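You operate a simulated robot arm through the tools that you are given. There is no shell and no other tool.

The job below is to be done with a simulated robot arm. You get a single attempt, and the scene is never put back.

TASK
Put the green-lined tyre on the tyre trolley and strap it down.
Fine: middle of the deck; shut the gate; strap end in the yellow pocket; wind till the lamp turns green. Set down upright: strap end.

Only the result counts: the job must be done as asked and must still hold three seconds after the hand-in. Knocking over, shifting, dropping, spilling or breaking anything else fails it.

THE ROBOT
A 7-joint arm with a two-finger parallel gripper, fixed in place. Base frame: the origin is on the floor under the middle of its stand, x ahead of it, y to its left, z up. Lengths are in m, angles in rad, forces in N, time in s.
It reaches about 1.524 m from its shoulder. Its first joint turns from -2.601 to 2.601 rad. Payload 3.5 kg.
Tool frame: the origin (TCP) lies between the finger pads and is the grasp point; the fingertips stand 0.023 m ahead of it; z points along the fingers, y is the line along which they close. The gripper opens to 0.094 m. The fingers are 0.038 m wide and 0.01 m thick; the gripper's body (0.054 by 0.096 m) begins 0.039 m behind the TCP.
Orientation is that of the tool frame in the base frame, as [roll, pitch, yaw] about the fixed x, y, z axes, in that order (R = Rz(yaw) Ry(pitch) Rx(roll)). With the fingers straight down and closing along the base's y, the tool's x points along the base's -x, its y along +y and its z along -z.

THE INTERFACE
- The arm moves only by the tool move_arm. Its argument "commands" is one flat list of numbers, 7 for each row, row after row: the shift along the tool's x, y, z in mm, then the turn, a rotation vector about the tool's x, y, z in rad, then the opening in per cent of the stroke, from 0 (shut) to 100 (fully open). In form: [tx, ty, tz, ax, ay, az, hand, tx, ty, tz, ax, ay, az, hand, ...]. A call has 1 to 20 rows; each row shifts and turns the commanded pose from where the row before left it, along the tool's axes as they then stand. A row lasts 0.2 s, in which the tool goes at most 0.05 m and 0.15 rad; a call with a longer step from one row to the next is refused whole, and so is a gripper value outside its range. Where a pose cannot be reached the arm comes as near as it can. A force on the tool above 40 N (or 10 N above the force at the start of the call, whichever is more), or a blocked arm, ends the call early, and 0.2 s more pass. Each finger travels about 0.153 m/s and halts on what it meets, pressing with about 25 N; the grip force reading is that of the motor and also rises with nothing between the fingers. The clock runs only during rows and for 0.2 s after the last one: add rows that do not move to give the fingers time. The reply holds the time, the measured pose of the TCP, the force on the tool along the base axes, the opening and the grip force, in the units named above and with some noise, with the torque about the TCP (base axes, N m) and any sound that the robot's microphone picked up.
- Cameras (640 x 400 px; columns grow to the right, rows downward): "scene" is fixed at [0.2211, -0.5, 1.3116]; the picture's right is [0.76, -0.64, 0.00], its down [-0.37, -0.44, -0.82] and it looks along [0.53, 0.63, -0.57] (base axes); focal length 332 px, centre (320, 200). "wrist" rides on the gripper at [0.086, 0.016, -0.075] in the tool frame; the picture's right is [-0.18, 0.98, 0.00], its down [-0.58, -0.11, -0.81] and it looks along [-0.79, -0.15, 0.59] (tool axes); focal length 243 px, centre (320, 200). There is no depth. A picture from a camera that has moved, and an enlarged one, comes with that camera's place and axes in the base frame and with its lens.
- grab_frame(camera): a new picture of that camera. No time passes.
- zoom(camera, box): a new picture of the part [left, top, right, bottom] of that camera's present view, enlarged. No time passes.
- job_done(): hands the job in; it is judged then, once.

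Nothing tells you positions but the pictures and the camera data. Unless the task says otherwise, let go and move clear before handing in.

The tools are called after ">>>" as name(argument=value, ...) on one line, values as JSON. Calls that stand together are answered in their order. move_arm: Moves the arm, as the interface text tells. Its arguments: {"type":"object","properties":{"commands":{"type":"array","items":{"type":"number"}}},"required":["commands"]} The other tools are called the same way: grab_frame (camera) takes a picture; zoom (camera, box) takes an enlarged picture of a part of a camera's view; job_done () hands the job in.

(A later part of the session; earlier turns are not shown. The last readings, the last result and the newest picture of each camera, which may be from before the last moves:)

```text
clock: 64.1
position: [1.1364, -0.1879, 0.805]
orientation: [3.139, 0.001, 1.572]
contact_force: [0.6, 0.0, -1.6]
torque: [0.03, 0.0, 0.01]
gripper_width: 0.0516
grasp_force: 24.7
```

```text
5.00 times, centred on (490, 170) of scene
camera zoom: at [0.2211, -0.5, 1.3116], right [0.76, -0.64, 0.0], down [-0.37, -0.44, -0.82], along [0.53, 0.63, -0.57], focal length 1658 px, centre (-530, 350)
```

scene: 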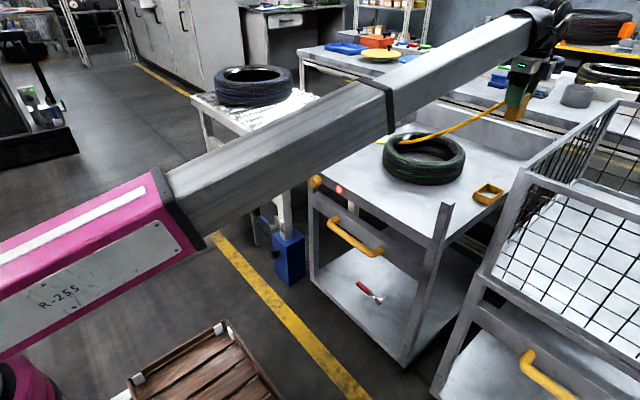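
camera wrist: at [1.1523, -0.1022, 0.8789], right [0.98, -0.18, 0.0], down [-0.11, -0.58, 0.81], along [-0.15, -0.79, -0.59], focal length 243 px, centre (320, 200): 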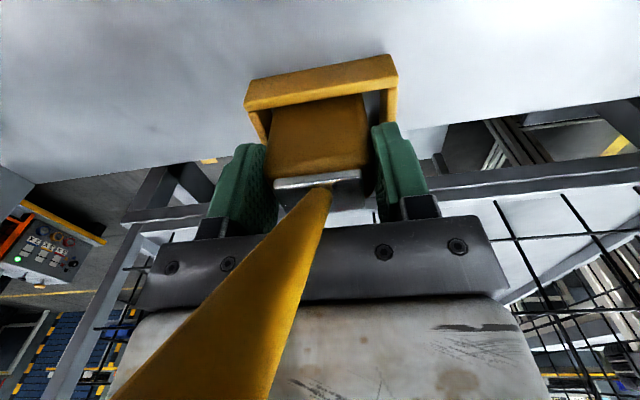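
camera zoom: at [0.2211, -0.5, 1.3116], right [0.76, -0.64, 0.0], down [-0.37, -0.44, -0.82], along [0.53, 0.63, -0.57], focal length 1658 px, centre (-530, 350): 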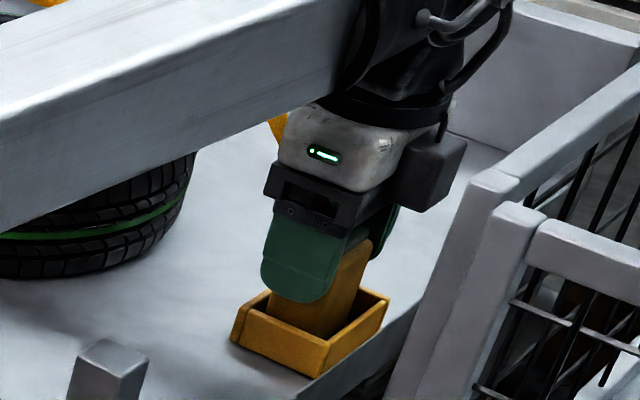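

The strap now arches over the tyre toward its anchor, so the end has been recognised in the pocket. I lower the last 2 mm and release.

>>> move_arm(commands=[0, 0, 1.5, 0, 0, 0, 30, 0, 0, 1, 0, 0, 0, 30])

```text
clock: 64.7
position: [1.1367, -0.1895, 0.803]
orientation: [3.141, 0.002, 1.573]
contact_force: [0.9, -0.1, 10.6]
torque: [0.03, 0.3, -0.02]
gripper_width: 0.0514
grasp_force: 25.3
```

Seated with 10 N contact. Now I open and check.

>>> move_arm(commands=[0, 0, -1, 0, 0, 0, 30, 0, 0, 0, 0, 0, 0, 65, 0, 0, 0, 0, 0, 0, 80, 0, 0, 0, 0, 0, 0, 80])

>>> grab_frame(camera="wrist")

>>> grab_frame(camera="scene")

>>> zoom(camera="scene", box=[380, 90, 560, 210])

```text
clock: 65.7
position: [1.1364, -0.1877, 0.8029]
orientation: [3.14, 0.0, 1.573]
contact_force: [-0.4, 0.0, 0.0]
torque: [-0.03, 0.03, 0.01]
gripper_width: 0.0752
grasp_force: 0.0
```

```text
taken
camera wrist: at [1.1524, -0.1024, 0.8773], right [0.98, -0.18, 0.0], down [-0.11, -0.58, 0.81], along [-0.15, -0.79, -0.59], focal length 243 px, centre (320, 200)
```

wrist: 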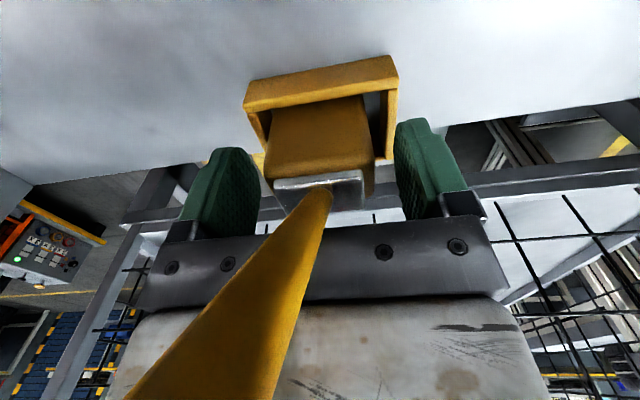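

```text
taken
```

scene: 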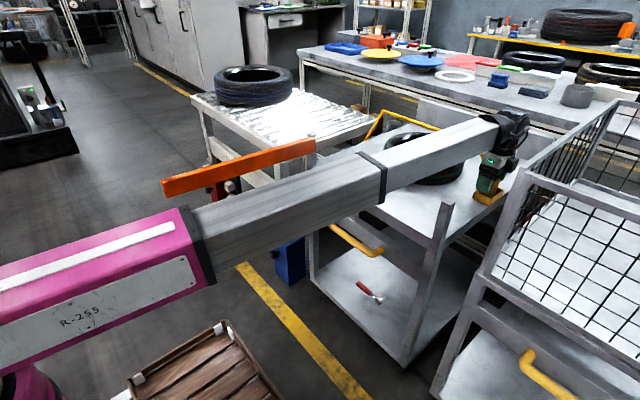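

```text
3.33 times, centred on (470, 150) of scene
camera zoom: at [0.2211, -0.5, 1.3116], right [0.76, -0.64, 0.0], down [-0.37, -0.44, -0.82], along [0.53, 0.63, -0.57], focal length 1106 px, centre (-180, 367)
```

zoom: 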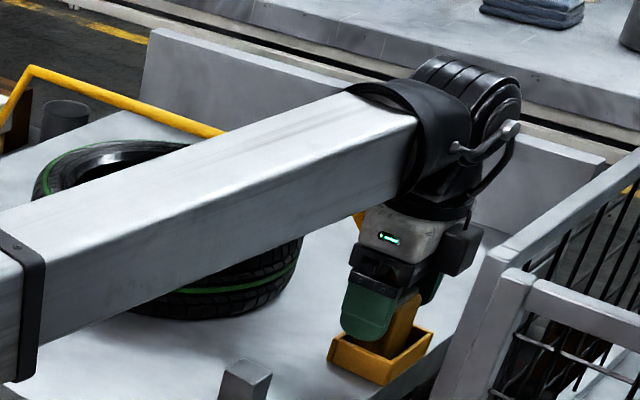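

Strap is drawn over the tyre; the end sits in the pocket. I rise slowly, watching the force.

>>> move_arm(commands=[0, 0, -6, 0, 0, 0, 85, 0, 0, -10, 0, 0, 0, 90, 0, 0, -12, 0, 0, 0, 90, 0, 0, -15, 0, 0, 0, 90])

>>> grab_frame(camera="wrist")

>>> zoom(camera="scene", box=[380, 90, 560, 210])

```text
clock: 66.7
position: [1.138, -0.1903, 0.8462]
orientation: [3.139, -0.002, 1.572]
contact_force: [-0.3, 0.4, 0.1]
torque: [0.05, 0.04, 0.04]
gripper_width: 0.0846
grasp_force: 0.1
```

```text
taken
camera wrist: at [1.1527, -0.1039, 0.9206], right [0.98, -0.18, 0.0], down [-0.11, -0.58, 0.81], along [-0.15, -0.79, -0.59], focal length 243 px, centre (320, 200)
```

wrist: 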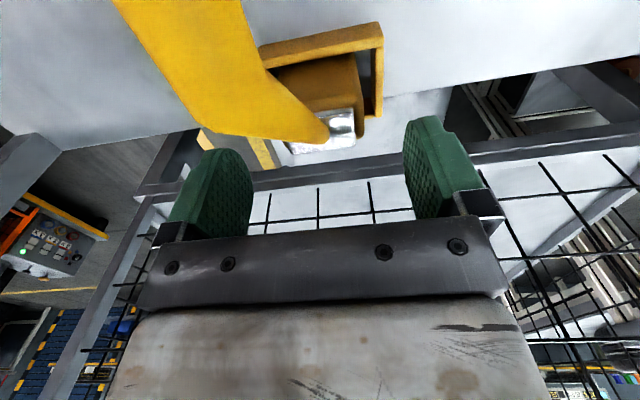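

```text
3.33 times, centred on (470, 150) of scene
camera zoom: at [0.2211, -0.5, 1.3116], right [0.76, -0.64, 0.0], down [-0.37, -0.44, -0.82], along [0.53, 0.63, -0.57], focal length 1106 px, centre (-180, 367)
```

zoom: 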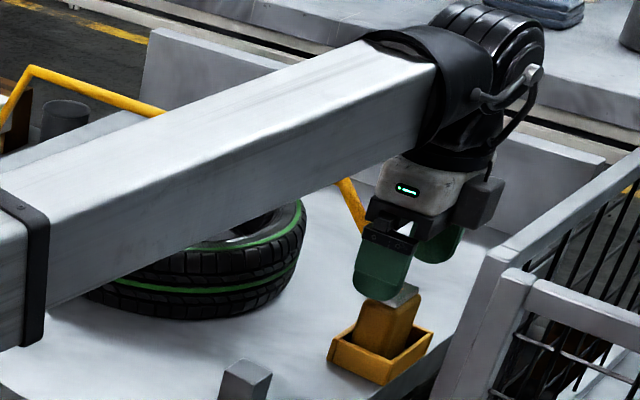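

No force from the strap. I continue up and then back off to inspect.

>>> move_arm(commands=[0, 0, -20, 0, 0, 0, 100, 0, 0, -25, 0, 0, 0, 100, 0, 0, -30, 0, 0, 0, 100, 0, 0, -30, 0, 0, 0, 100, 0, 0, -35, 0, 0, 0, 100, 0, 0, -35, 0, 0, 0, 100, 0, 0, -30, 0, 0, 0, 100, 15, -30, 0, 0, 0, 0, 100, 15, -30, 0, 0, 0, 0, 100, 15, -35, 0, 0, 0, 0, 100, 15, -35, 0, 0, 0, 0, 100, 15, -35, 0, 0, 0, 0, 100, 15, -30, 0, 0, 0, 0, 100])

>>> grab_frame(camera="scene")

>>> zoom(camera="scene", box=[300, 90, 540, 240])

>>> zoom(camera="scene", box=[450, 160, 530, 220])

>>> grab_frame(camera="wrist")

```text
clock: 69.5
position: [0.9398, -0.0996, 1.0502]
orientation: [3.14, 0.001, 1.573]
contact_force: [0.5, 0.2, 0.1]
torque: [0.01, 0.03, -0.02]
gripper_width: 0.0939
grasp_force: 0.0
```

```text
taken
```

scene: 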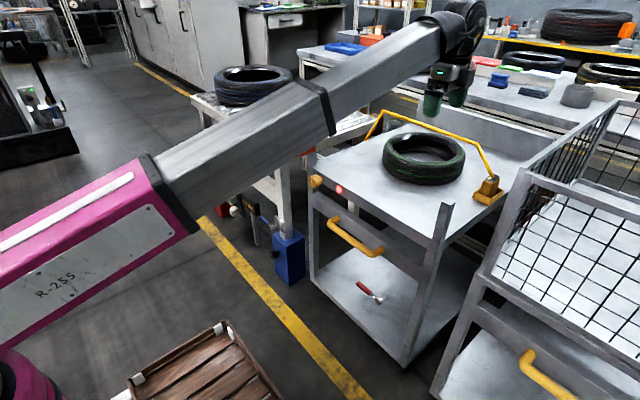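

```text
2.67 times, centred on (420, 165) of scene
camera zoom: at [0.2211, -0.5, 1.3116], right [0.76, -0.64, 0.0], down [-0.37, -0.44, -0.82], along [0.53, 0.63, -0.57], focal length 884 px, centre (53, 293)
```

zoom: 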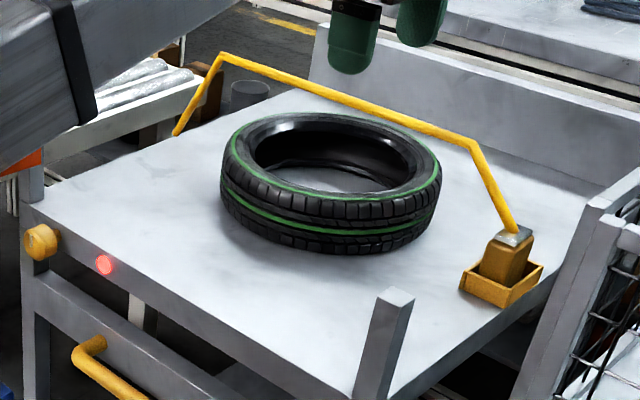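

```text
6.67 times, centred on (490, 190) of scene
camera zoom: at [0.2211, -0.5, 1.3116], right [0.76, -0.64, 0.0], down [-0.37, -0.44, -0.82], along [0.53, 0.63, -0.57], focal length 2211 px, centre (-813, 267)
```

zoom: 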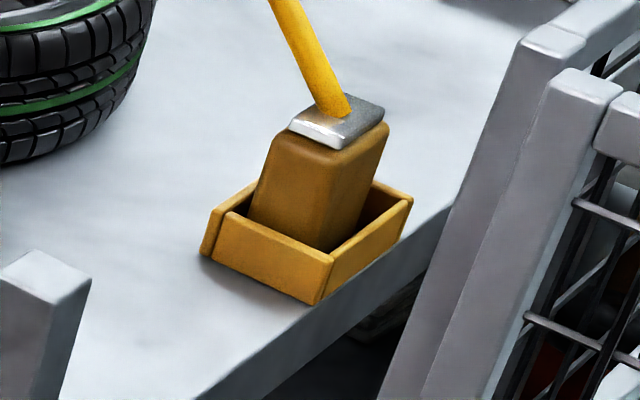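

```text
taken
camera wrist: at [0.9552, -0.0141, 1.1246], right [0.98, -0.18, 0.0], down [-0.11, -0.58, 0.81], along [-0.15, -0.79, -0.59], focal length 243 px, centre (320, 200)
```

wrist: 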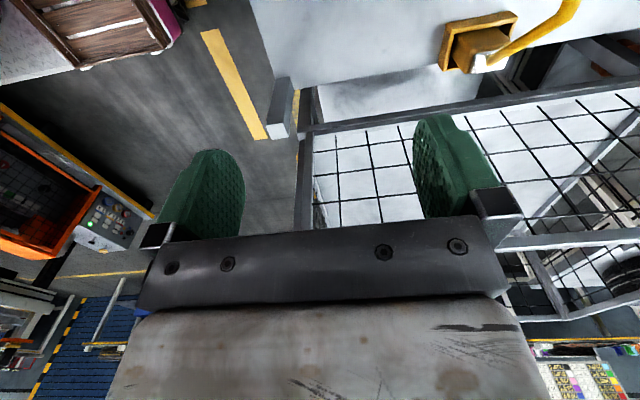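

The strap end stands upright in the pocket, with the strap over the tyre. Next is the gate: the orange bar, hinged at the left post and pointing at the robot. I move the hand over there to look.

>>> move_arm(commands=[36, -7, 0, 0, 0, 0, 100, 36, -7, 0, 0, 0, 0, 100, 36, -7, 0, 0, 0, 0, 100, 36, -7, 0, 0, 0, 0, 100, 36, -7, 0, 0, 0, 0, 100, 36, -7, 0, 0, 0, 0, 100, 36, -7, 0, 0, 0, 0, 100, 36, -7, 0, 0, 0, 0, 100, 36, -7, 0, 0, 0, 0, 100, 36, -7, 0, 0, 0, 0, 100, 36, -7, 0, 0, 0, 0, 100])

>>> grab_frame(camera="wrist")

>>> grab_frame(camera="scene")

```text
clock: 71.9
position: [0.864, 0.2947, 1.0514]
orientation: [3.139, 0.001, 1.573]
contact_force: [0.1, -0.5, 0.6]
torque: [-0.05, 0.0, 0.0]
gripper_width: 0.0941
grasp_force: 0.0
```

```text
taken
camera wrist: at [0.8798, 0.3814, 1.1268], right [0.98, -0.18, 0.0], down [-0.11, -0.58, 0.81], along [-0.15, -0.79, -0.59], focal length 243 px, centre (320, 200)
```

wrist: 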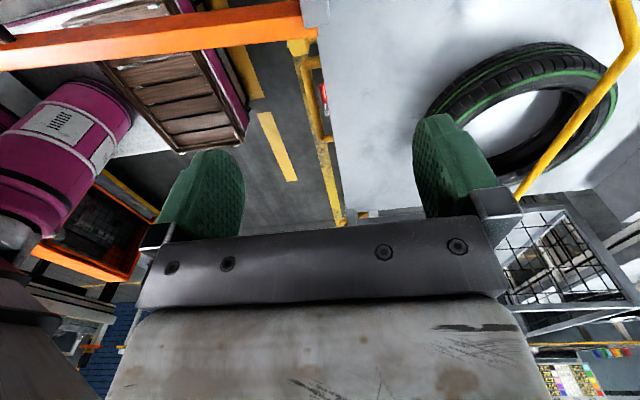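

```text
taken
```

scene: 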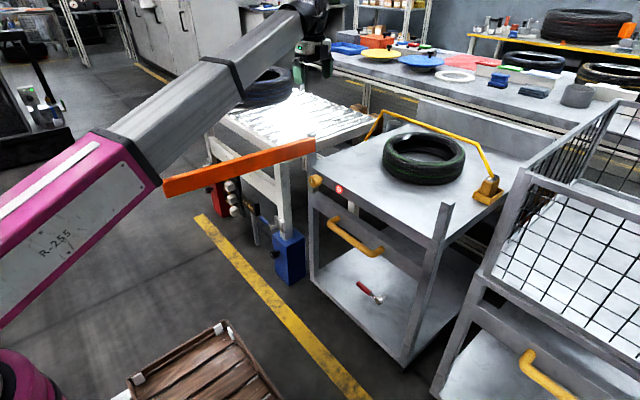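

I move further left and back to see the whole bar.

>>> move_arm(commands=[35, -15, 0, 0, 0, 0, 100, 35, -20, 0, 0, 0, 0, 100, 35, -20, 0, 0, 0, 0, 100, 35, -20, 0, 0, 0, 0, 100, 30, -15, 0, 0, 0, 0, 100])

>>> grab_frame(camera="wrist")

>>> grab_frame(camera="scene")

```text
clock: 73.1
position: [0.7749, 0.4661, 1.0521]
orientation: [3.14, 0.001, 1.574]
contact_force: [0.0, -0.1, 0.5]
torque: [-0.01, -0.01, 0.0]
gripper_width: 0.0939
grasp_force: 0.0
```

```text
taken
camera wrist: at [0.7905, 0.5521, 1.1259], right [0.98, -0.18, 0.0], down [-0.11, -0.58, 0.81], along [-0.15, -0.79, -0.59], focal length 243 px, centre (320, 200)
```

wrist: 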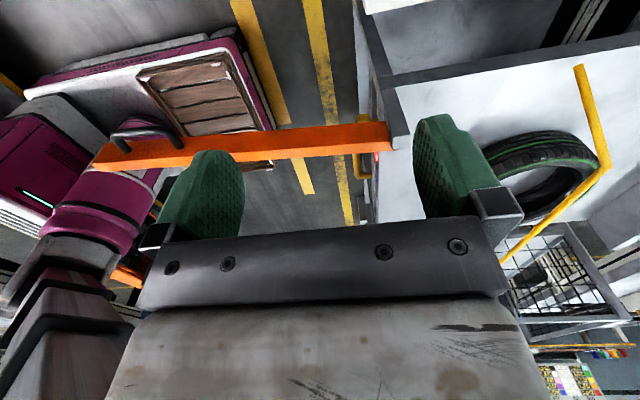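

```text
taken
```

scene: 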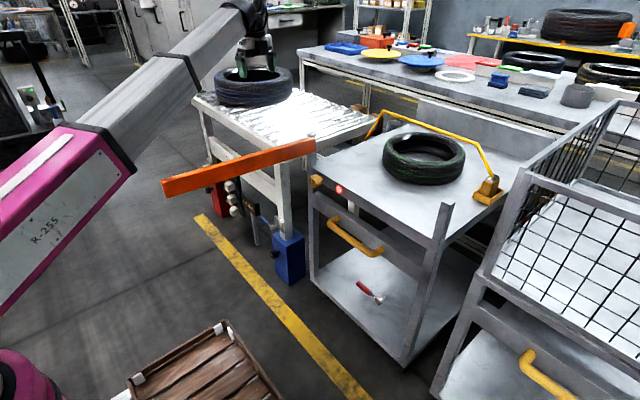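

>>> zoom(camera="wrist", box=[70, 80, 250, 200])

>>> zoom(camera="wrist", box=[250, 80, 430, 200])

>>> zoom(camera="scene", box=[150, 120, 350, 250])

```text
3.33 times, centred on (160, 140) of wrist
camera zoom: at [0.7905, 0.5521, 1.1259], right [0.98, -0.18, 0.0], down [-0.11, -0.58, 0.81], along [-0.15, -0.79, -0.59], focal length 809 px, centre (853, 400)
```

zoom: 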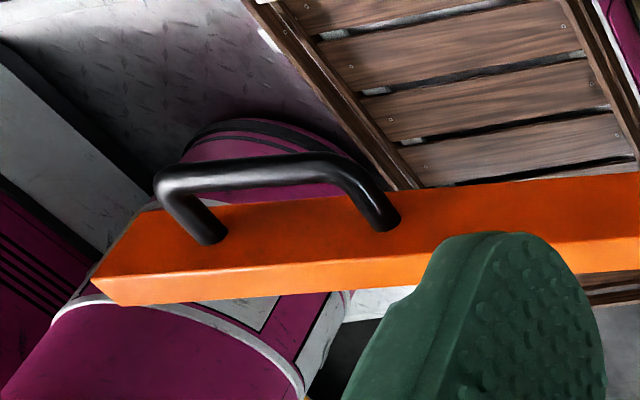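

```text
3.33 times, centred on (340, 140) of wrist
camera zoom: at [0.7905, 0.5521, 1.1259], right [0.98, -0.18, 0.0], down [-0.11, -0.58, 0.81], along [-0.15, -0.79, -0.59], focal length 809 px, centre (253, 400)
```

zoom: 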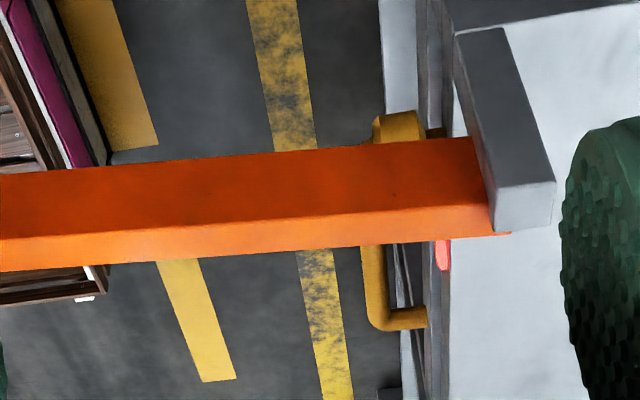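

```text
3.08 times, centred on (250, 185) of scene
camera zoom: at [0.2211, -0.5, 1.3116], right [0.76, -0.64, 0.0], down [-0.37, -0.44, -0.82], along [0.53, 0.63, -0.57], focal length 1020 px, centre (535, 246)
```

zoom: 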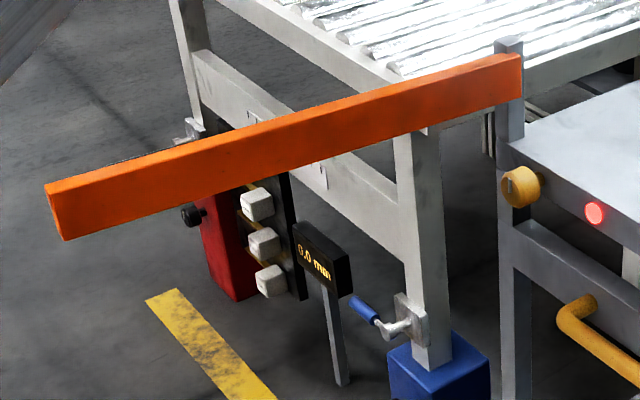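

The bar is about 0.475 m long and 19 mm thick (z 0.812–0.858), hinged near (0.865, 0.301). Its handle is on the +y side near the tip, at x 0.44–0.525. I'll close the fingers and use them as a pusher behind the bar, starting at (0.63, 0.40).

>>> move_arm(commands=[0, -15, 5, 0, 0, 0, 0, -6, -25, 12, 0, 0, 0, 0, -8, -28, 15, 0, 0, 0, 0, -8, -28, 15, 0, 0, 0, 0, -8, -25, 15, 0, 0, 0, 0, -6, -20, 15, 0, 0, 0, 0])

>>> grab_frame(camera="wrist")

>>> grab_frame(camera="scene")

```text
clock: 74.5
position: [0.633, 0.4296, 0.9712]
orientation: [3.14, 0.001, 1.573]
contact_force: [-0.1, 0.0, -0.2]
torque: [0.02, 0.04, 0.01]
gripper_width: 0.0
grasp_force: 25.5
```

```text
taken
camera wrist: at [0.6472, 0.5158, 1.0462], right [0.98, -0.18, 0.0], down [-0.11, -0.58, 0.81], along [-0.15, -0.79, -0.59], focal length 243 px, centre (320, 200)
```

wrist: 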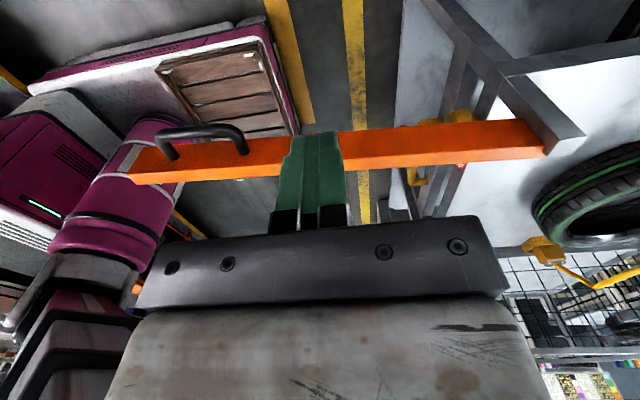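

```text
taken
```

scene: 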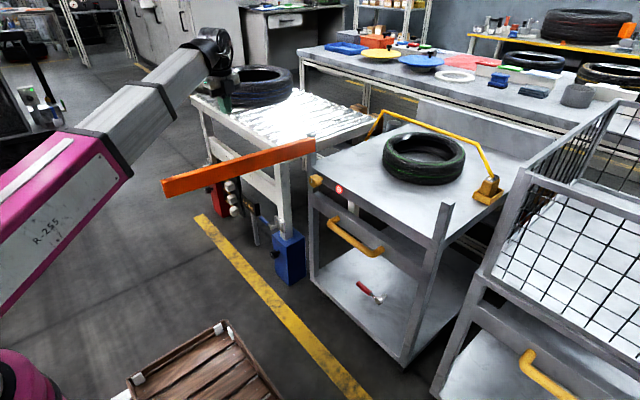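

Clear view; I descend behind the bar.

>>> move_arm(commands=[-4, 0, 25, 0, 0, 0, 0, -5, 0, 30, 0, 0, 0, 0, -5, 0, 30, 0, 0, 0, 0, -5, 0, 30, 0, 0, 0, 0, -5, 0, 25, 0, 0, 0, 0])

>>> grab_frame(camera="wrist")

>>> zoom(camera="scene", box=[140, 80, 360, 230])

```text
clock: 75.7
position: [0.6338, 0.4067, 0.8325]
orientation: [3.14, 0.001, 1.573]
contact_force: [0.9, -0.1, 0.0]
torque: [-0.01, 0.0, 0.03]
gripper_width: 0.0001
grasp_force: 25.4
```

```text
taken
camera wrist: at [0.6483, 0.4928, 0.9073], right [0.98, -0.18, 0.0], down [-0.11, -0.58, 0.81], along [-0.15, -0.79, -0.59], focal length 243 px, centre (320, 200)
```

wrist: 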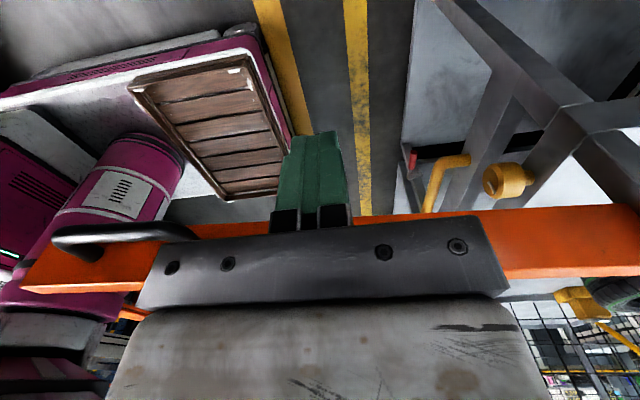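

```text
2.67 times, centred on (250, 155) of scene
camera zoom: at [0.2211, -0.5, 1.3116], right [0.76, -0.64, 0.0], down [-0.37, -0.44, -0.82], along [0.53, 0.63, -0.57], focal length 884 px, centre (507, 320)
```

zoom: 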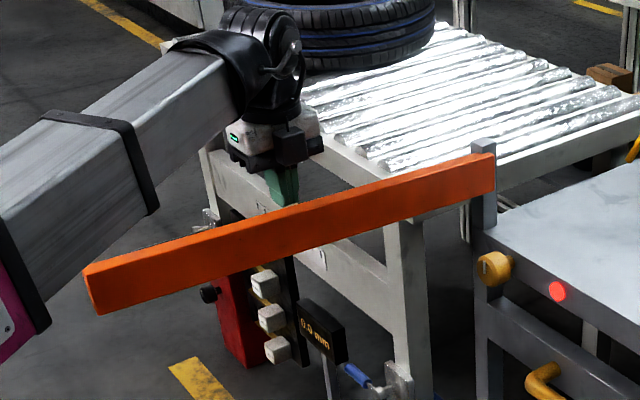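

The fingers are behind the bar. I start pushing along the gate's arc, in small steps.

>>> move_arm(commands=[-19, 0, -3, 0, 0, 0, 0, -19, 0, 0, 0, 0, 0, 0, -19, 0, 0, 0, 0, 0, 0, -15, -1, 0, 0, 0, 0, 0, -15, -1.2, 0, 0, 0, 0, 0, -15, -1.4, 0, 0, 0, 0, 0, -15, -1.4, 0, 0, 0, 0, 0])

>>> grab_frame(camera="scene")

>>> grab_frame(camera="wrist")

```text
clock: 77.3
position: [0.629, 0.288, 0.8348]
orientation: [3.139, 0.002, 1.576]
contact_force: [-0.2, -0.4, -0.3]
torque: [-0.02, -0.01, 0.02]
gripper_width: 0.0001
grasp_force: 25.5
```

```text
taken
```

scene: 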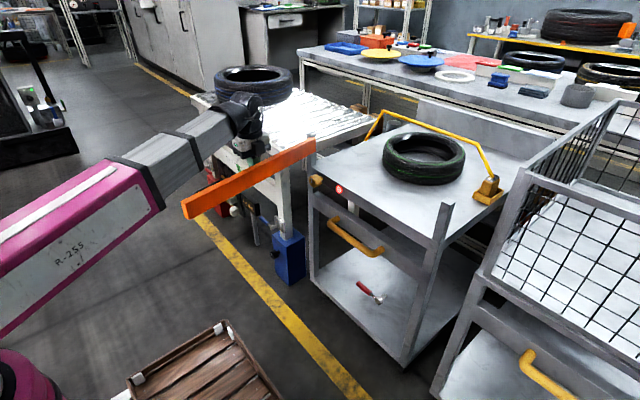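

```text
taken
camera wrist: at [0.6441, 0.3748, 0.9092], right [0.98, -0.18, 0.0], down [-0.11, -0.58, 0.81], along [-0.15, -0.79, -0.59], focal length 243 px, centre (320, 200)
```

wrist: 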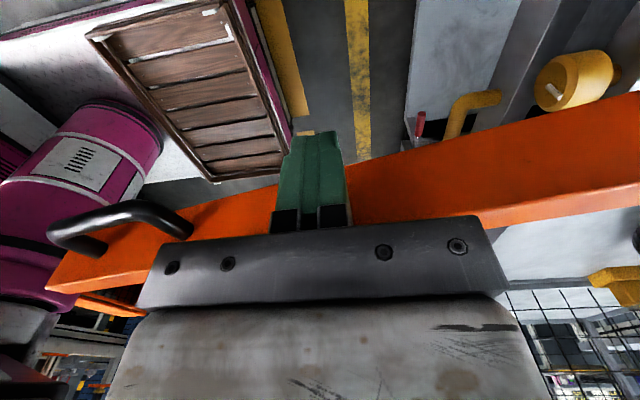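

The gate swings with almost no resistance. Continuing along the arc.

>>> move_arm(commands=[-14.5, 1.5, 0, 0, 0, 0, 0, -14.5, 2.2, 0, 0, 0, 0, 0, -14.5, 2.8, 0, 0, 0, 0, 0, -14.5, 3.5, 0, 0, 0, 0, 0, -14, 5.5, 0, 0, 0, 0, 0, -14, 6.5, 0, 0, 0, 0, 0, -14, 7, 0, 0, 0, 0, 0, -14, 7.5, 0, 0, 0, 0, 0])

>>> grab_frame(camera="scene")

```text
clock: 79.1
position: [0.6653, 0.1759, 0.8356]
orientation: [3.141, 0.003, 1.574]
contact_force: [0.1, -0.3, 0.1]
torque: [0.01, 0.0, 0.01]
gripper_width: 0.0
grasp_force: 25.0
```

```text
taken
```

scene: 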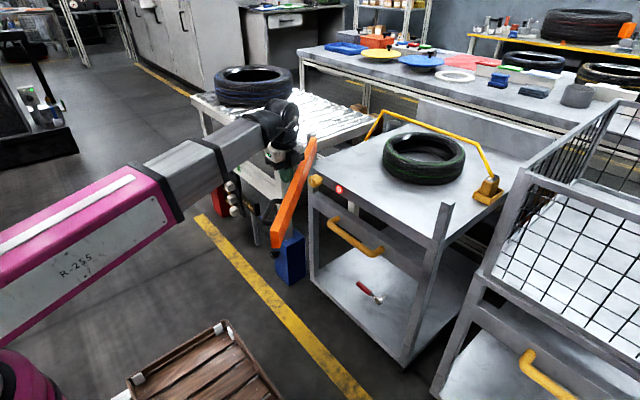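

Halfway. Continuing toward closed.

>>> move_arm(commands=[-13.5, 9, 0, 0, 0, 0, 0, -13, 10, 0, 0, 0, 0, 0, -12.5, 11, 0, 0, 0, 0, 0, -12, 11.6, 0, 0, 0, 0, 0, -10.5, 13, 0, 0, 0, 0, 0, -9.5, 13.5, 0, 0, 0, 0, 0, -8.5, 13.5, 0, 0, 0, 0, 0, -7.5, 13.9, 0, 0, 0, 0, 0])

>>> grab_frame(camera="scene")

>>> grab_frame(camera="wrist")

```text
clock: 80.9
position: [0.7597, 0.087, 0.8359]
orientation: [3.14, 0.003, 1.572]
contact_force: [0.2, -1.0, 0.3]
torque: [-0.02, -0.02, -0.05]
gripper_width: 0.0
grasp_force: 25.3
```

```text
taken
```

scene: 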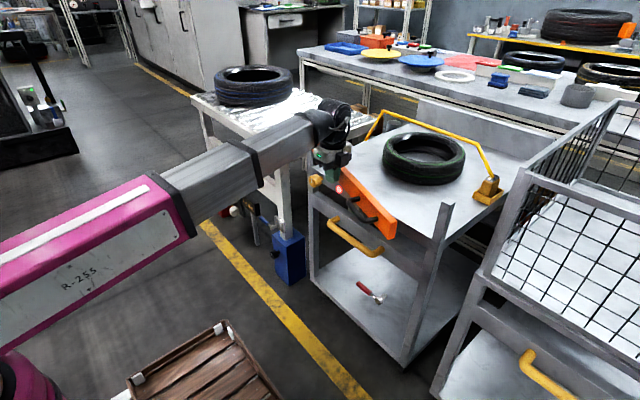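

```text
taken
camera wrist: at [0.7758, 0.1751, 0.9108], right [0.98, -0.18, 0.0], down [-0.11, -0.58, 0.81], along [-0.15, -0.79, -0.59], focal length 243 px, centre (320, 200)
```

wrist: 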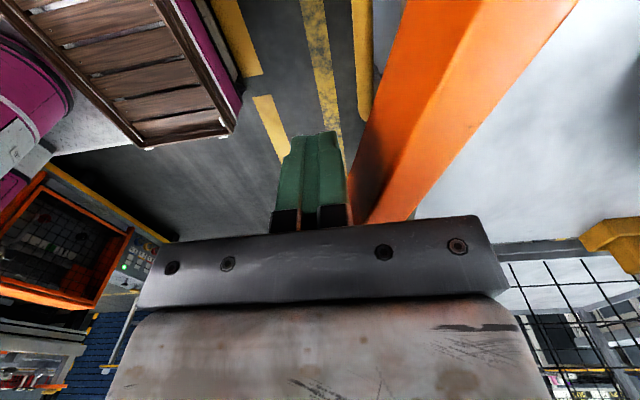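

About 70° now. I continue gently and watch for the stop.

>>> move_arm(commands=[-6, 13, 0, 0, 0, 0, 0, -5, 13, 0, 0, 0, 0, 0, -4, 13, 0, 0, 0, 0, 0, -3, 12, 0, 0, 0, 0, 0, -2, 10, 0, 0, 0, 0, 0, -1, 8, 0, 0, 0, 0, 0])

>>> grab_frame(camera="scene")

>>> zoom(camera="scene", box=[300, 120, 480, 250])

```text
clock: 82.3
position: [0.8301, 0.0681, 0.8356]
orientation: [3.139, -0.001, 1.572]
contact_force: [-0.1, -0.4, 0.1]
torque: [0.0, -0.02, 0.02]
gripper_width: 0.0
grasp_force: 24.6
```

```text
taken
```

scene: 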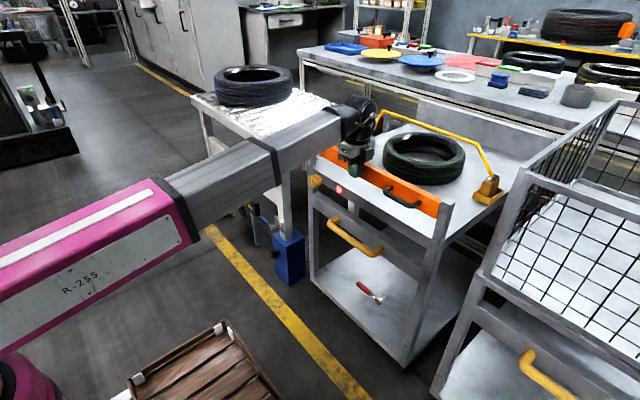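

```text
3.08 times, centred on (390, 185) of scene
camera zoom: at [0.2211, -0.5, 1.3116], right [0.76, -0.64, 0.0], down [-0.37, -0.44, -0.82], along [0.53, 0.63, -0.57], focal length 1020 px, centre (105, 246)
```

zoom: 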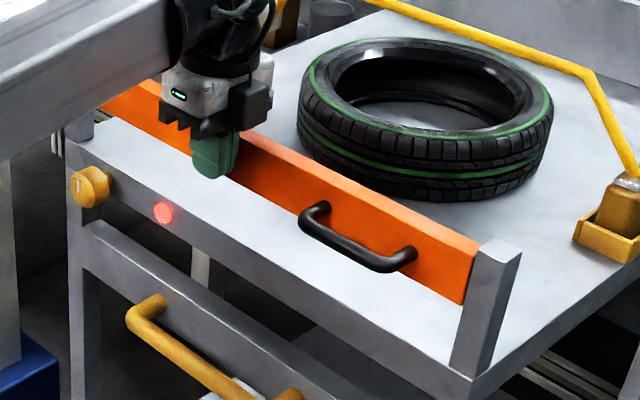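

The gate looks almost shut. I push a bit further to feel the stop.

>>> move_arm(commands=[0, 5, 0, 0, 0, 0, 0, 0, 5, 0, 0, 0, 0, 0, 0, 4, 0, 0, 0, 0, 0, 0, 3, 0, 0, 0, 0, 0])

>>> zoom(camera="scene", box=[300, 120, 480, 250])

>>> grab_frame(camera="wrist")

```text
clock: 83.3
position: [0.8393, 0.0676, 0.8364]
orientation: [-3.132, 0.002, 1.569]
contact_force: [-10.6, 0.0, 3.7]
torque: [-0.05, -0.2, -0.22]
gripper_width: 0.0
grasp_force: 24.9
stopped in row 4: the force on the tool passed its limit at 44 N (the readings are from after the stop); the commanded pose is now the measured one
```

```text
3.08 times, centred on (390, 185) of scene
camera zoom: at [0.2211, -0.5, 1.3116], right [0.76, -0.64, 0.0], down [-0.37, -0.44, -0.82], along [0.53, 0.63, -0.57], focal length 1020 px, centre (105, 246)
```

zoom: 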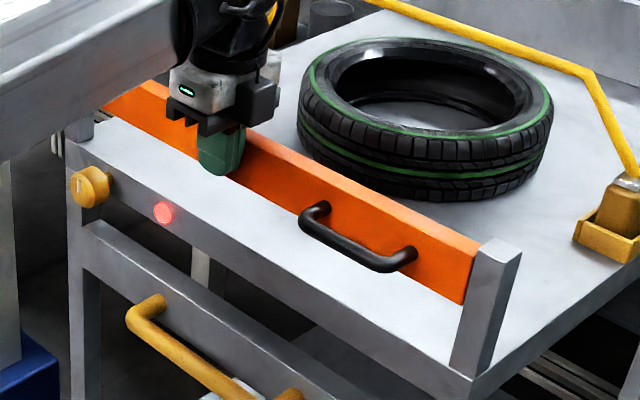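

```text
taken
camera wrist: at [0.8553, 0.154, 0.9101], right [0.98, -0.18, -0.01], down [-0.1, -0.58, 0.81], along [-0.15, -0.79, -0.59], focal length 243 px, centre (320, 200)
```

wrist: 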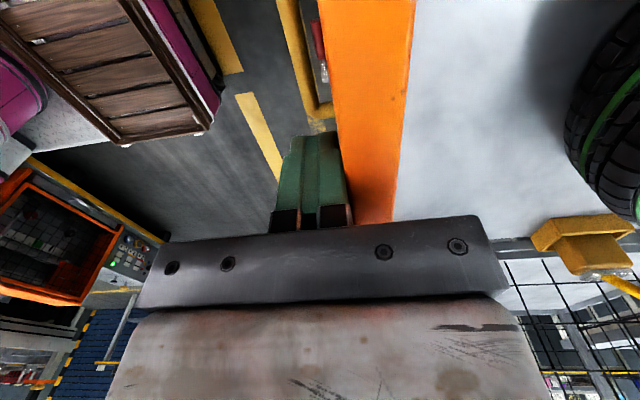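

The gate is against its stop (44 N), shut. I back off, rise, and check that it stays closed and where the winder knob is.

>>> move_arm(commands=[0, -12, 0, -0.0096, 0, 0, 0, 0, -20, 0, 0, 0, 0, 0, 0, -20, -10, 0, 0, 0, 0, 0, -20, -25, 0, 0, 0, 0, 5, -10, -30, 0, 0, 0, 0, 15, 0, -30, 0, 0, 0, 0, 20, 0, -25, 0, 0, 0, 0, 20, 0, 0, 0, 0, 0, 50, 20, 0, 0, 0, 0, 0, 100, 20, 0, 0, 0, 0, 0, 100])

>>> grab_frame(camera="wrist")

>>> zoom(camera="scene", box=[290, 120, 480, 250])

```text
clock: 85.5
position: [0.7601, 0.1671, 0.9552]
orientation: [-3.142, 0.003, 1.571]
contact_force: [1.0, -0.2, -0.1]
torque: [0.01, -0.01, -0.01]
gripper_width: 0.094
grasp_force: 0.0
```

```text
taken
camera wrist: at [0.7753, 0.2534, 1.0299], right [0.98, -0.18, 0.0], down [-0.11, -0.58, 0.81], along [-0.15, -0.79, -0.59], focal length 243 px, centre (320, 200)
```

wrist: 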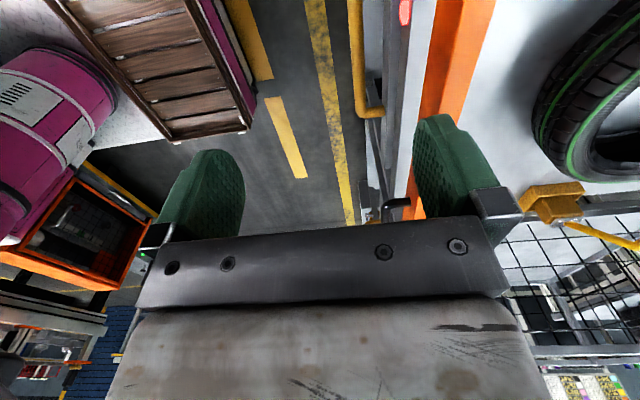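

```text
3.08 times, centred on (385, 185) of scene
camera zoom: at [0.2211, -0.5, 1.3116], right [0.76, -0.64, 0.0], down [-0.37, -0.44, -0.82], along [0.53, 0.63, -0.57], focal length 1020 px, centre (120, 246)
```

zoom: 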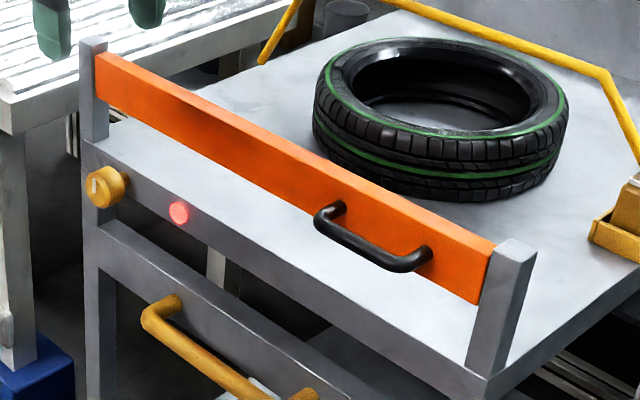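

Gate stays shut between the posts. Zooming on the winder knob.

>>> zoom(camera="scene", box=[300, 160, 370, 210])

>>> zoom(camera="scene", box=[305, 168, 345, 198])

```text
8.00 times, centred on (335, 185) of scene
camera zoom: at [0.2211, -0.5, 1.3116], right [0.76, -0.64, 0.0], down [-0.37, -0.44, -0.82], along [0.53, 0.63, -0.57], focal length 2653 px, centre (200, 320)
```

zoom: 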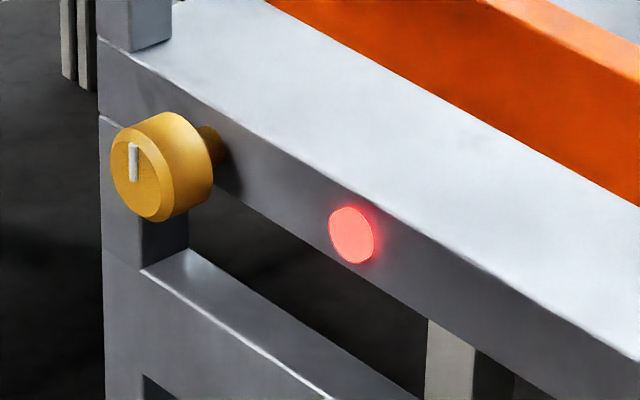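

```text
13.33 times, centred on (325, 183) of scene
camera zoom: at [0.2211, -0.5, 1.3116], right [0.76, -0.64, 0.0], down [-0.37, -0.44, -0.82], along [0.53, 0.63, -0.57], focal length 4422 px, centre (253, 427)
```

zoom: 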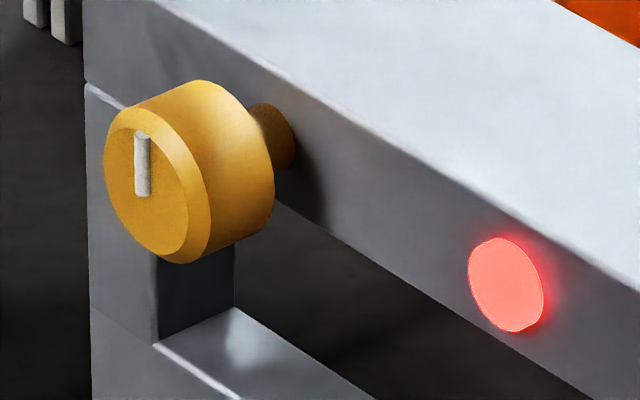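

Knob axis is at about (y 0.243, z 0.7255), its drum spans x 0.812–0.836 with diameter about 0.042, and its mark is at 12 o'clock. I now turn the hand to point along +x, step by step.

>>> move_arm(commands=[0, 0, 0, -0.1428, 0, 0, 100, 0, 0, 0, -0.1428, 0, 0, 100, 0, 0, 0, -0.1428, 0, 0, 100, 0, 0, 0, -0.1428, 0, 0, 100, 0, 0, 0, -0.1428, 0, 0, 100])

>>> grab_frame(camera="scene")

```text
clock: 86.7
position: [0.7595, 0.1681, 0.9547]
orientation: [2.423, 0.0, 1.57]
contact_force: [0.8, -0.1, -0.8]
torque: [-0.03, -0.02, 0.0]
gripper_width: 0.0938
grasp_force: 0.1
```

```text
taken
```

scene: 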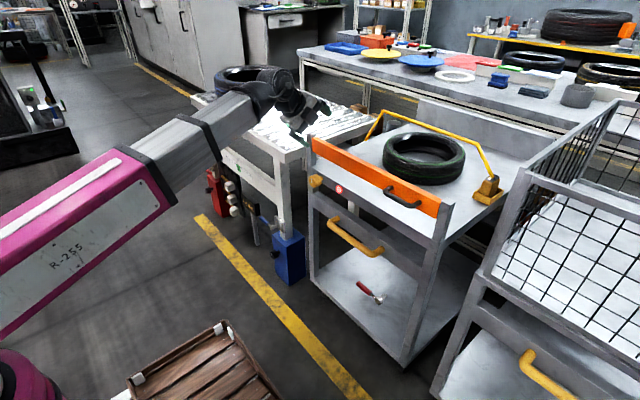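

>>> move_arm(commands=[0, 0, 0, -0.1428, 0, 0, 100, 0, 0, 0, -0.1428, 0, 0, 100, 0, 0, 0, -0.1428, 0, 0, 100])

>>> grab_frame(camera="wrist")

>>> grab_frame(camera="scene")

```text
clock: 87.5
position: [0.7596, 0.168, 0.9553]
orientation: [1.995, -0.001, 1.572]
contact_force: [0.3, -0.4, 0.7]
torque: [0.04, 0.02, -0.04]
gripper_width: 0.094
grasp_force: 0.1
```

```text
taken
camera wrist: at [0.6969, 0.2541, 1.0004], right [0.41, -0.18, 0.9], down [-0.78, -0.58, 0.23], along [0.48, -0.79, -0.38], focal length 243 px, centre (320, 200)
```

wrist: 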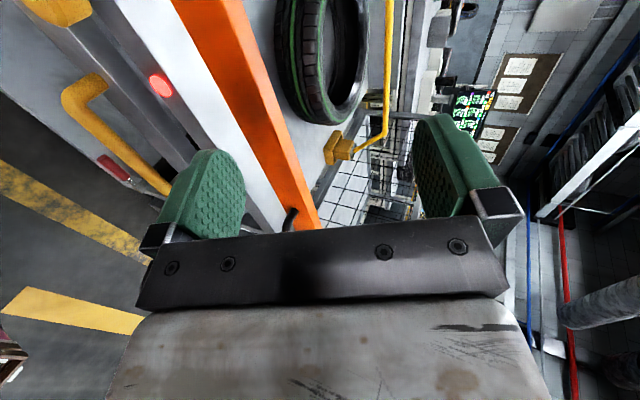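

```text
taken
```

scene: 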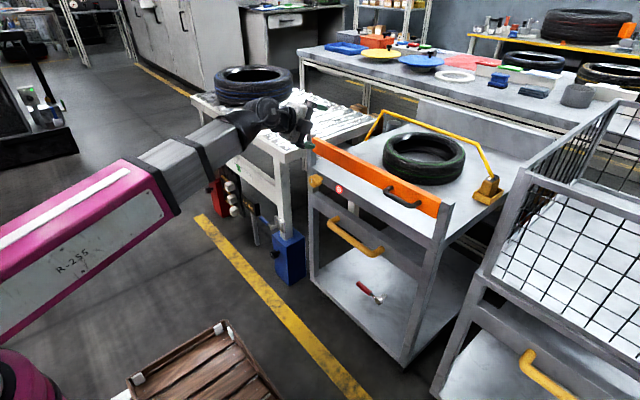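

>>> move_arm(commands=[0, 0, 0, -0.1414, 0, 0, 100, 0, 0, 0, -0.1414, 0, 0, 100, 0, 0, 0, -0.1414, 0, 0, 100])

>>> grab_frame(camera="wrist")

>>> grab_frame(camera="scene")

```text
clock: 88.3
position: [0.7585, 0.1681, 0.9537]
orientation: [1.573, 0.0, 1.573]
contact_force: [-0.1, -0.4, 0.4]
torque: [-0.01, 0.02, 0.01]
gripper_width: 0.0939
grasp_force: 0.1
```

```text
taken
camera wrist: at [0.6829, 0.2544, 0.9708], right [0.0, -0.18, 0.98], down [-0.81, -0.58, -0.11], along [0.59, -0.79, -0.15], focal length 243 px, centre (320, 200)
```

wrist: 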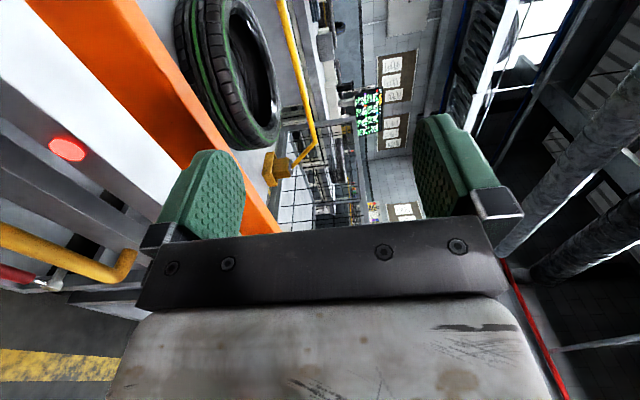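

```text
taken
```

scene: 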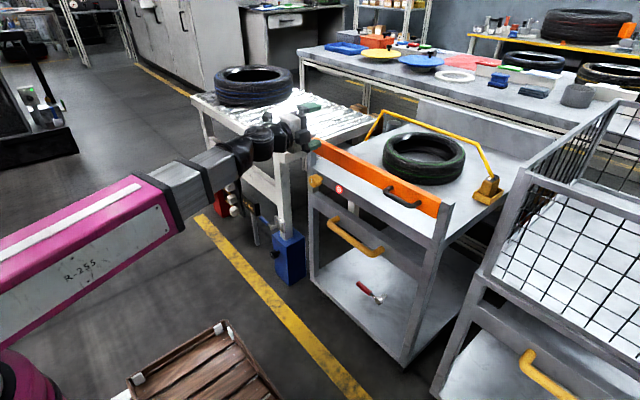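

The hand now points along +x. I lower it to the knob's height, staying back at x≈0.72.

>>> move_arm(commands=[8.3, -20, -8, 0, 0, 0, 100, 8.3, -25, -8, 0, 0, 0, 100, 8.3, -26, -8, 0, 0, 0, 100, 8.3, -26, -8, 0, 0, 0, 100, 8.3, -26, -6, 0, 0, 0, 100])

>>> grab_frame(camera="wrist")

>>> grab_frame(camera="scene")

```text
clock: 89.5
position: [0.7223, 0.1968, 0.9166]
orientation: [1.604, 0.01, 1.577]
contact_force: [-0.6, -1.6, 0.6]
torque: [-0.04, 0.01, -0.01]
gripper_width: 0.0937
grasp_force: 0.0
out of reach, approached as far as the arm can: row 2, 3, 4, 5
```

```text
taken
camera wrist: at [0.647, 0.2835, 0.9336], right [0.04, -0.17, 0.98], down [-0.81, -0.59, -0.07], along [0.59, -0.79, -0.16], focal length 243 px, centre (320, 200)
```

wrist: 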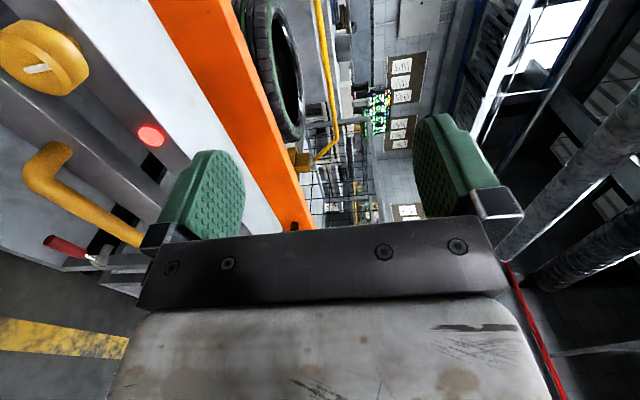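

```text
taken
```

scene: 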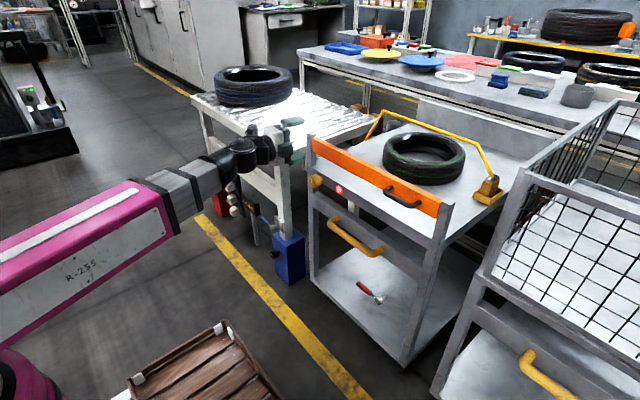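

With a fully horizontal hand the arm cannot go low enough here. Instead I'll grip the knob from above and behind at a 45° tilt, fingers on its left and right sides, camera underneath. I re-orient in place.

>>> move_arm(commands=[0, 0, 0, 0.1253, 0, 0, 100, 0, 0, 0, 0.1253, 0, 0, 100, 0, 0, 0, 0.1253, 0, 0, 100, 0, 0, 0, 0.1253, 0, 0, 100, 0, 0, 0, 0.1253, 0, 0, 100, 0, 0, 0, 0.1253, 0, 0, 100, 0, 0, 0, 0, 0.0028, 0.0113, 100])

>>> grab_frame(camera="scene")

```text
clock: 91.1
position: [0.7239, 0.1994, 0.915]
orientation: [2.325, -0.009, 1.567]
contact_force: [1.1, 0.1, -1.0]
torque: [-0.01, -0.01, 0.03]
gripper_width: 0.0939
grasp_force: 0.0
```

```text
taken
```

scene: 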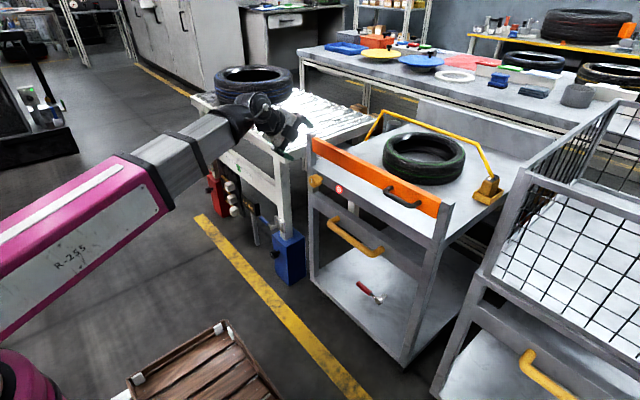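

>>> move_arm(commands=[0, 0, 0, 0.031, -0.0035, -0.1, 100, 0, 0, 0, 0, 0, -0.148, 100, 0, 0, 0, 0, 0, -0.148, 100, 0, 0, 0, 0, 0, -0.148, 100, 0, 0, 0, 0, 0, -0.148, 100, 0, 0, 0, 0, 0, -0.148, 100, 0, 0, 0, 0, 0, -0.148, 100, 0, 0, 0, 0, 0, -0.148, 100, 0, 0, 0, 0, 0, -0.148, 100, 0, 0, 0, 0, 0, -0.148, 100, 0, 0, 0, 0, 0, -0.148, 100])

>>> grab_frame(camera="scene")

>>> grab_frame(camera="wrist")

```text
clock: 93.5
position: [0.7239, 0.1989, 0.9143]
orientation: [-3.139, 0.785, -3.141]
contact_force: [-0.6, 0.0, -1.8]
torque: [0.01, 0.03, -0.02]
gripper_width: 0.0939
grasp_force: 0.0
```

```text
taken
```

scene: 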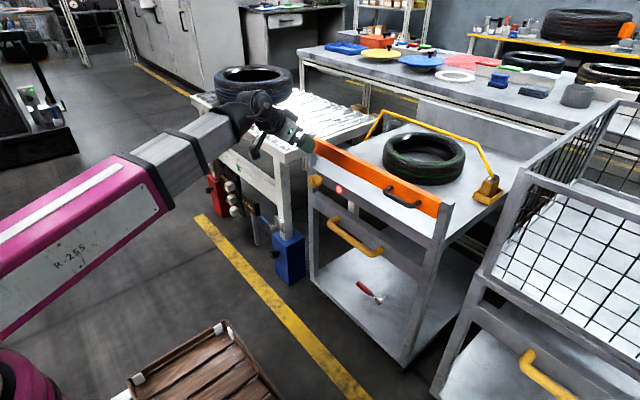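

```text
taken
camera wrist: at [0.6094, 0.2152, 0.9067], right [0.13, 0.98, 0.13], down [-0.16, -0.11, 0.98], along [0.98, -0.15, 0.14], focal length 243 px, centre (320, 200)
```

wrist: 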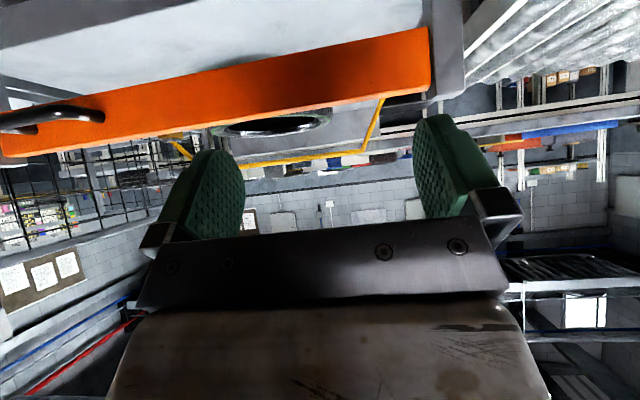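

Now tilted 45° forward-down with closing along y. I move to a viewing pose behind the knob.

>>> move_arm(commands=[17.3, 11, 23, 0, 0, 0, 100, 17.3, 11, 23, 0, 0, 0, 100, 17.3, 11, 23, 0, 0, 0, 100, 17.3, 11, 23, 0, 0, 0, 100])

>>> grab_frame(camera="wrist")

>>> grab_frame(camera="scene")

```text
clock: 94.5
position: [0.741, 0.2414, 0.8]
orientation: [-3.141, 0.785, 3.14]
contact_force: [0.3, 0.7, 0.3]
torque: [-0.01, -0.01, -0.04]
gripper_width: 0.0941
grasp_force: 0.2
```

```text
taken
camera wrist: at [0.6261, 0.258, 0.7921], right [0.13, 0.98, 0.13], down [-0.16, -0.11, 0.98], along [0.98, -0.15, 0.14], focal length 243 px, centre (320, 200)
```

wrist: 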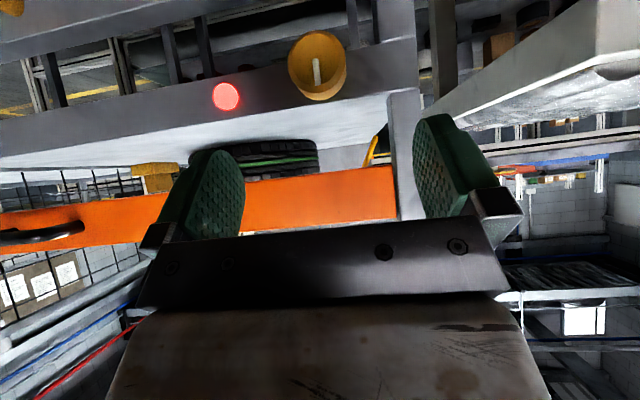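

```text
taken
```

scene: 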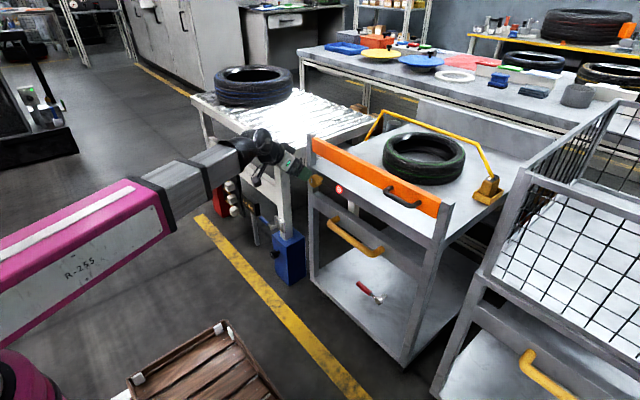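

>>> zoom(camera="wrist", box=[200, 10, 420, 150])

```text
2.86 times, centred on (310, 80) of wrist
camera zoom: at [0.6261, 0.258, 0.7921], right [0.13, 0.98, 0.13], down [-0.16, -0.11, 0.98], along [0.98, -0.15, 0.14], focal length 693 px, centre (349, 543)
```

zoom: 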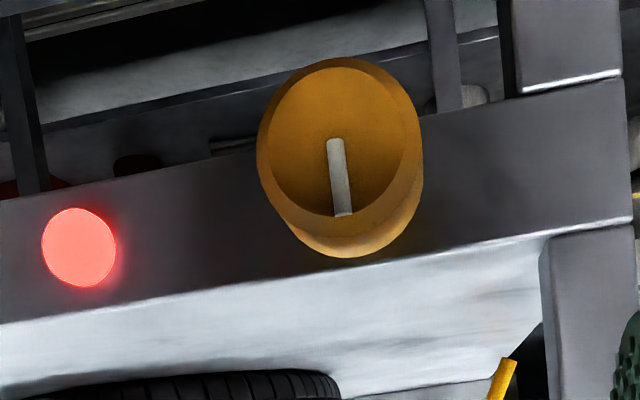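

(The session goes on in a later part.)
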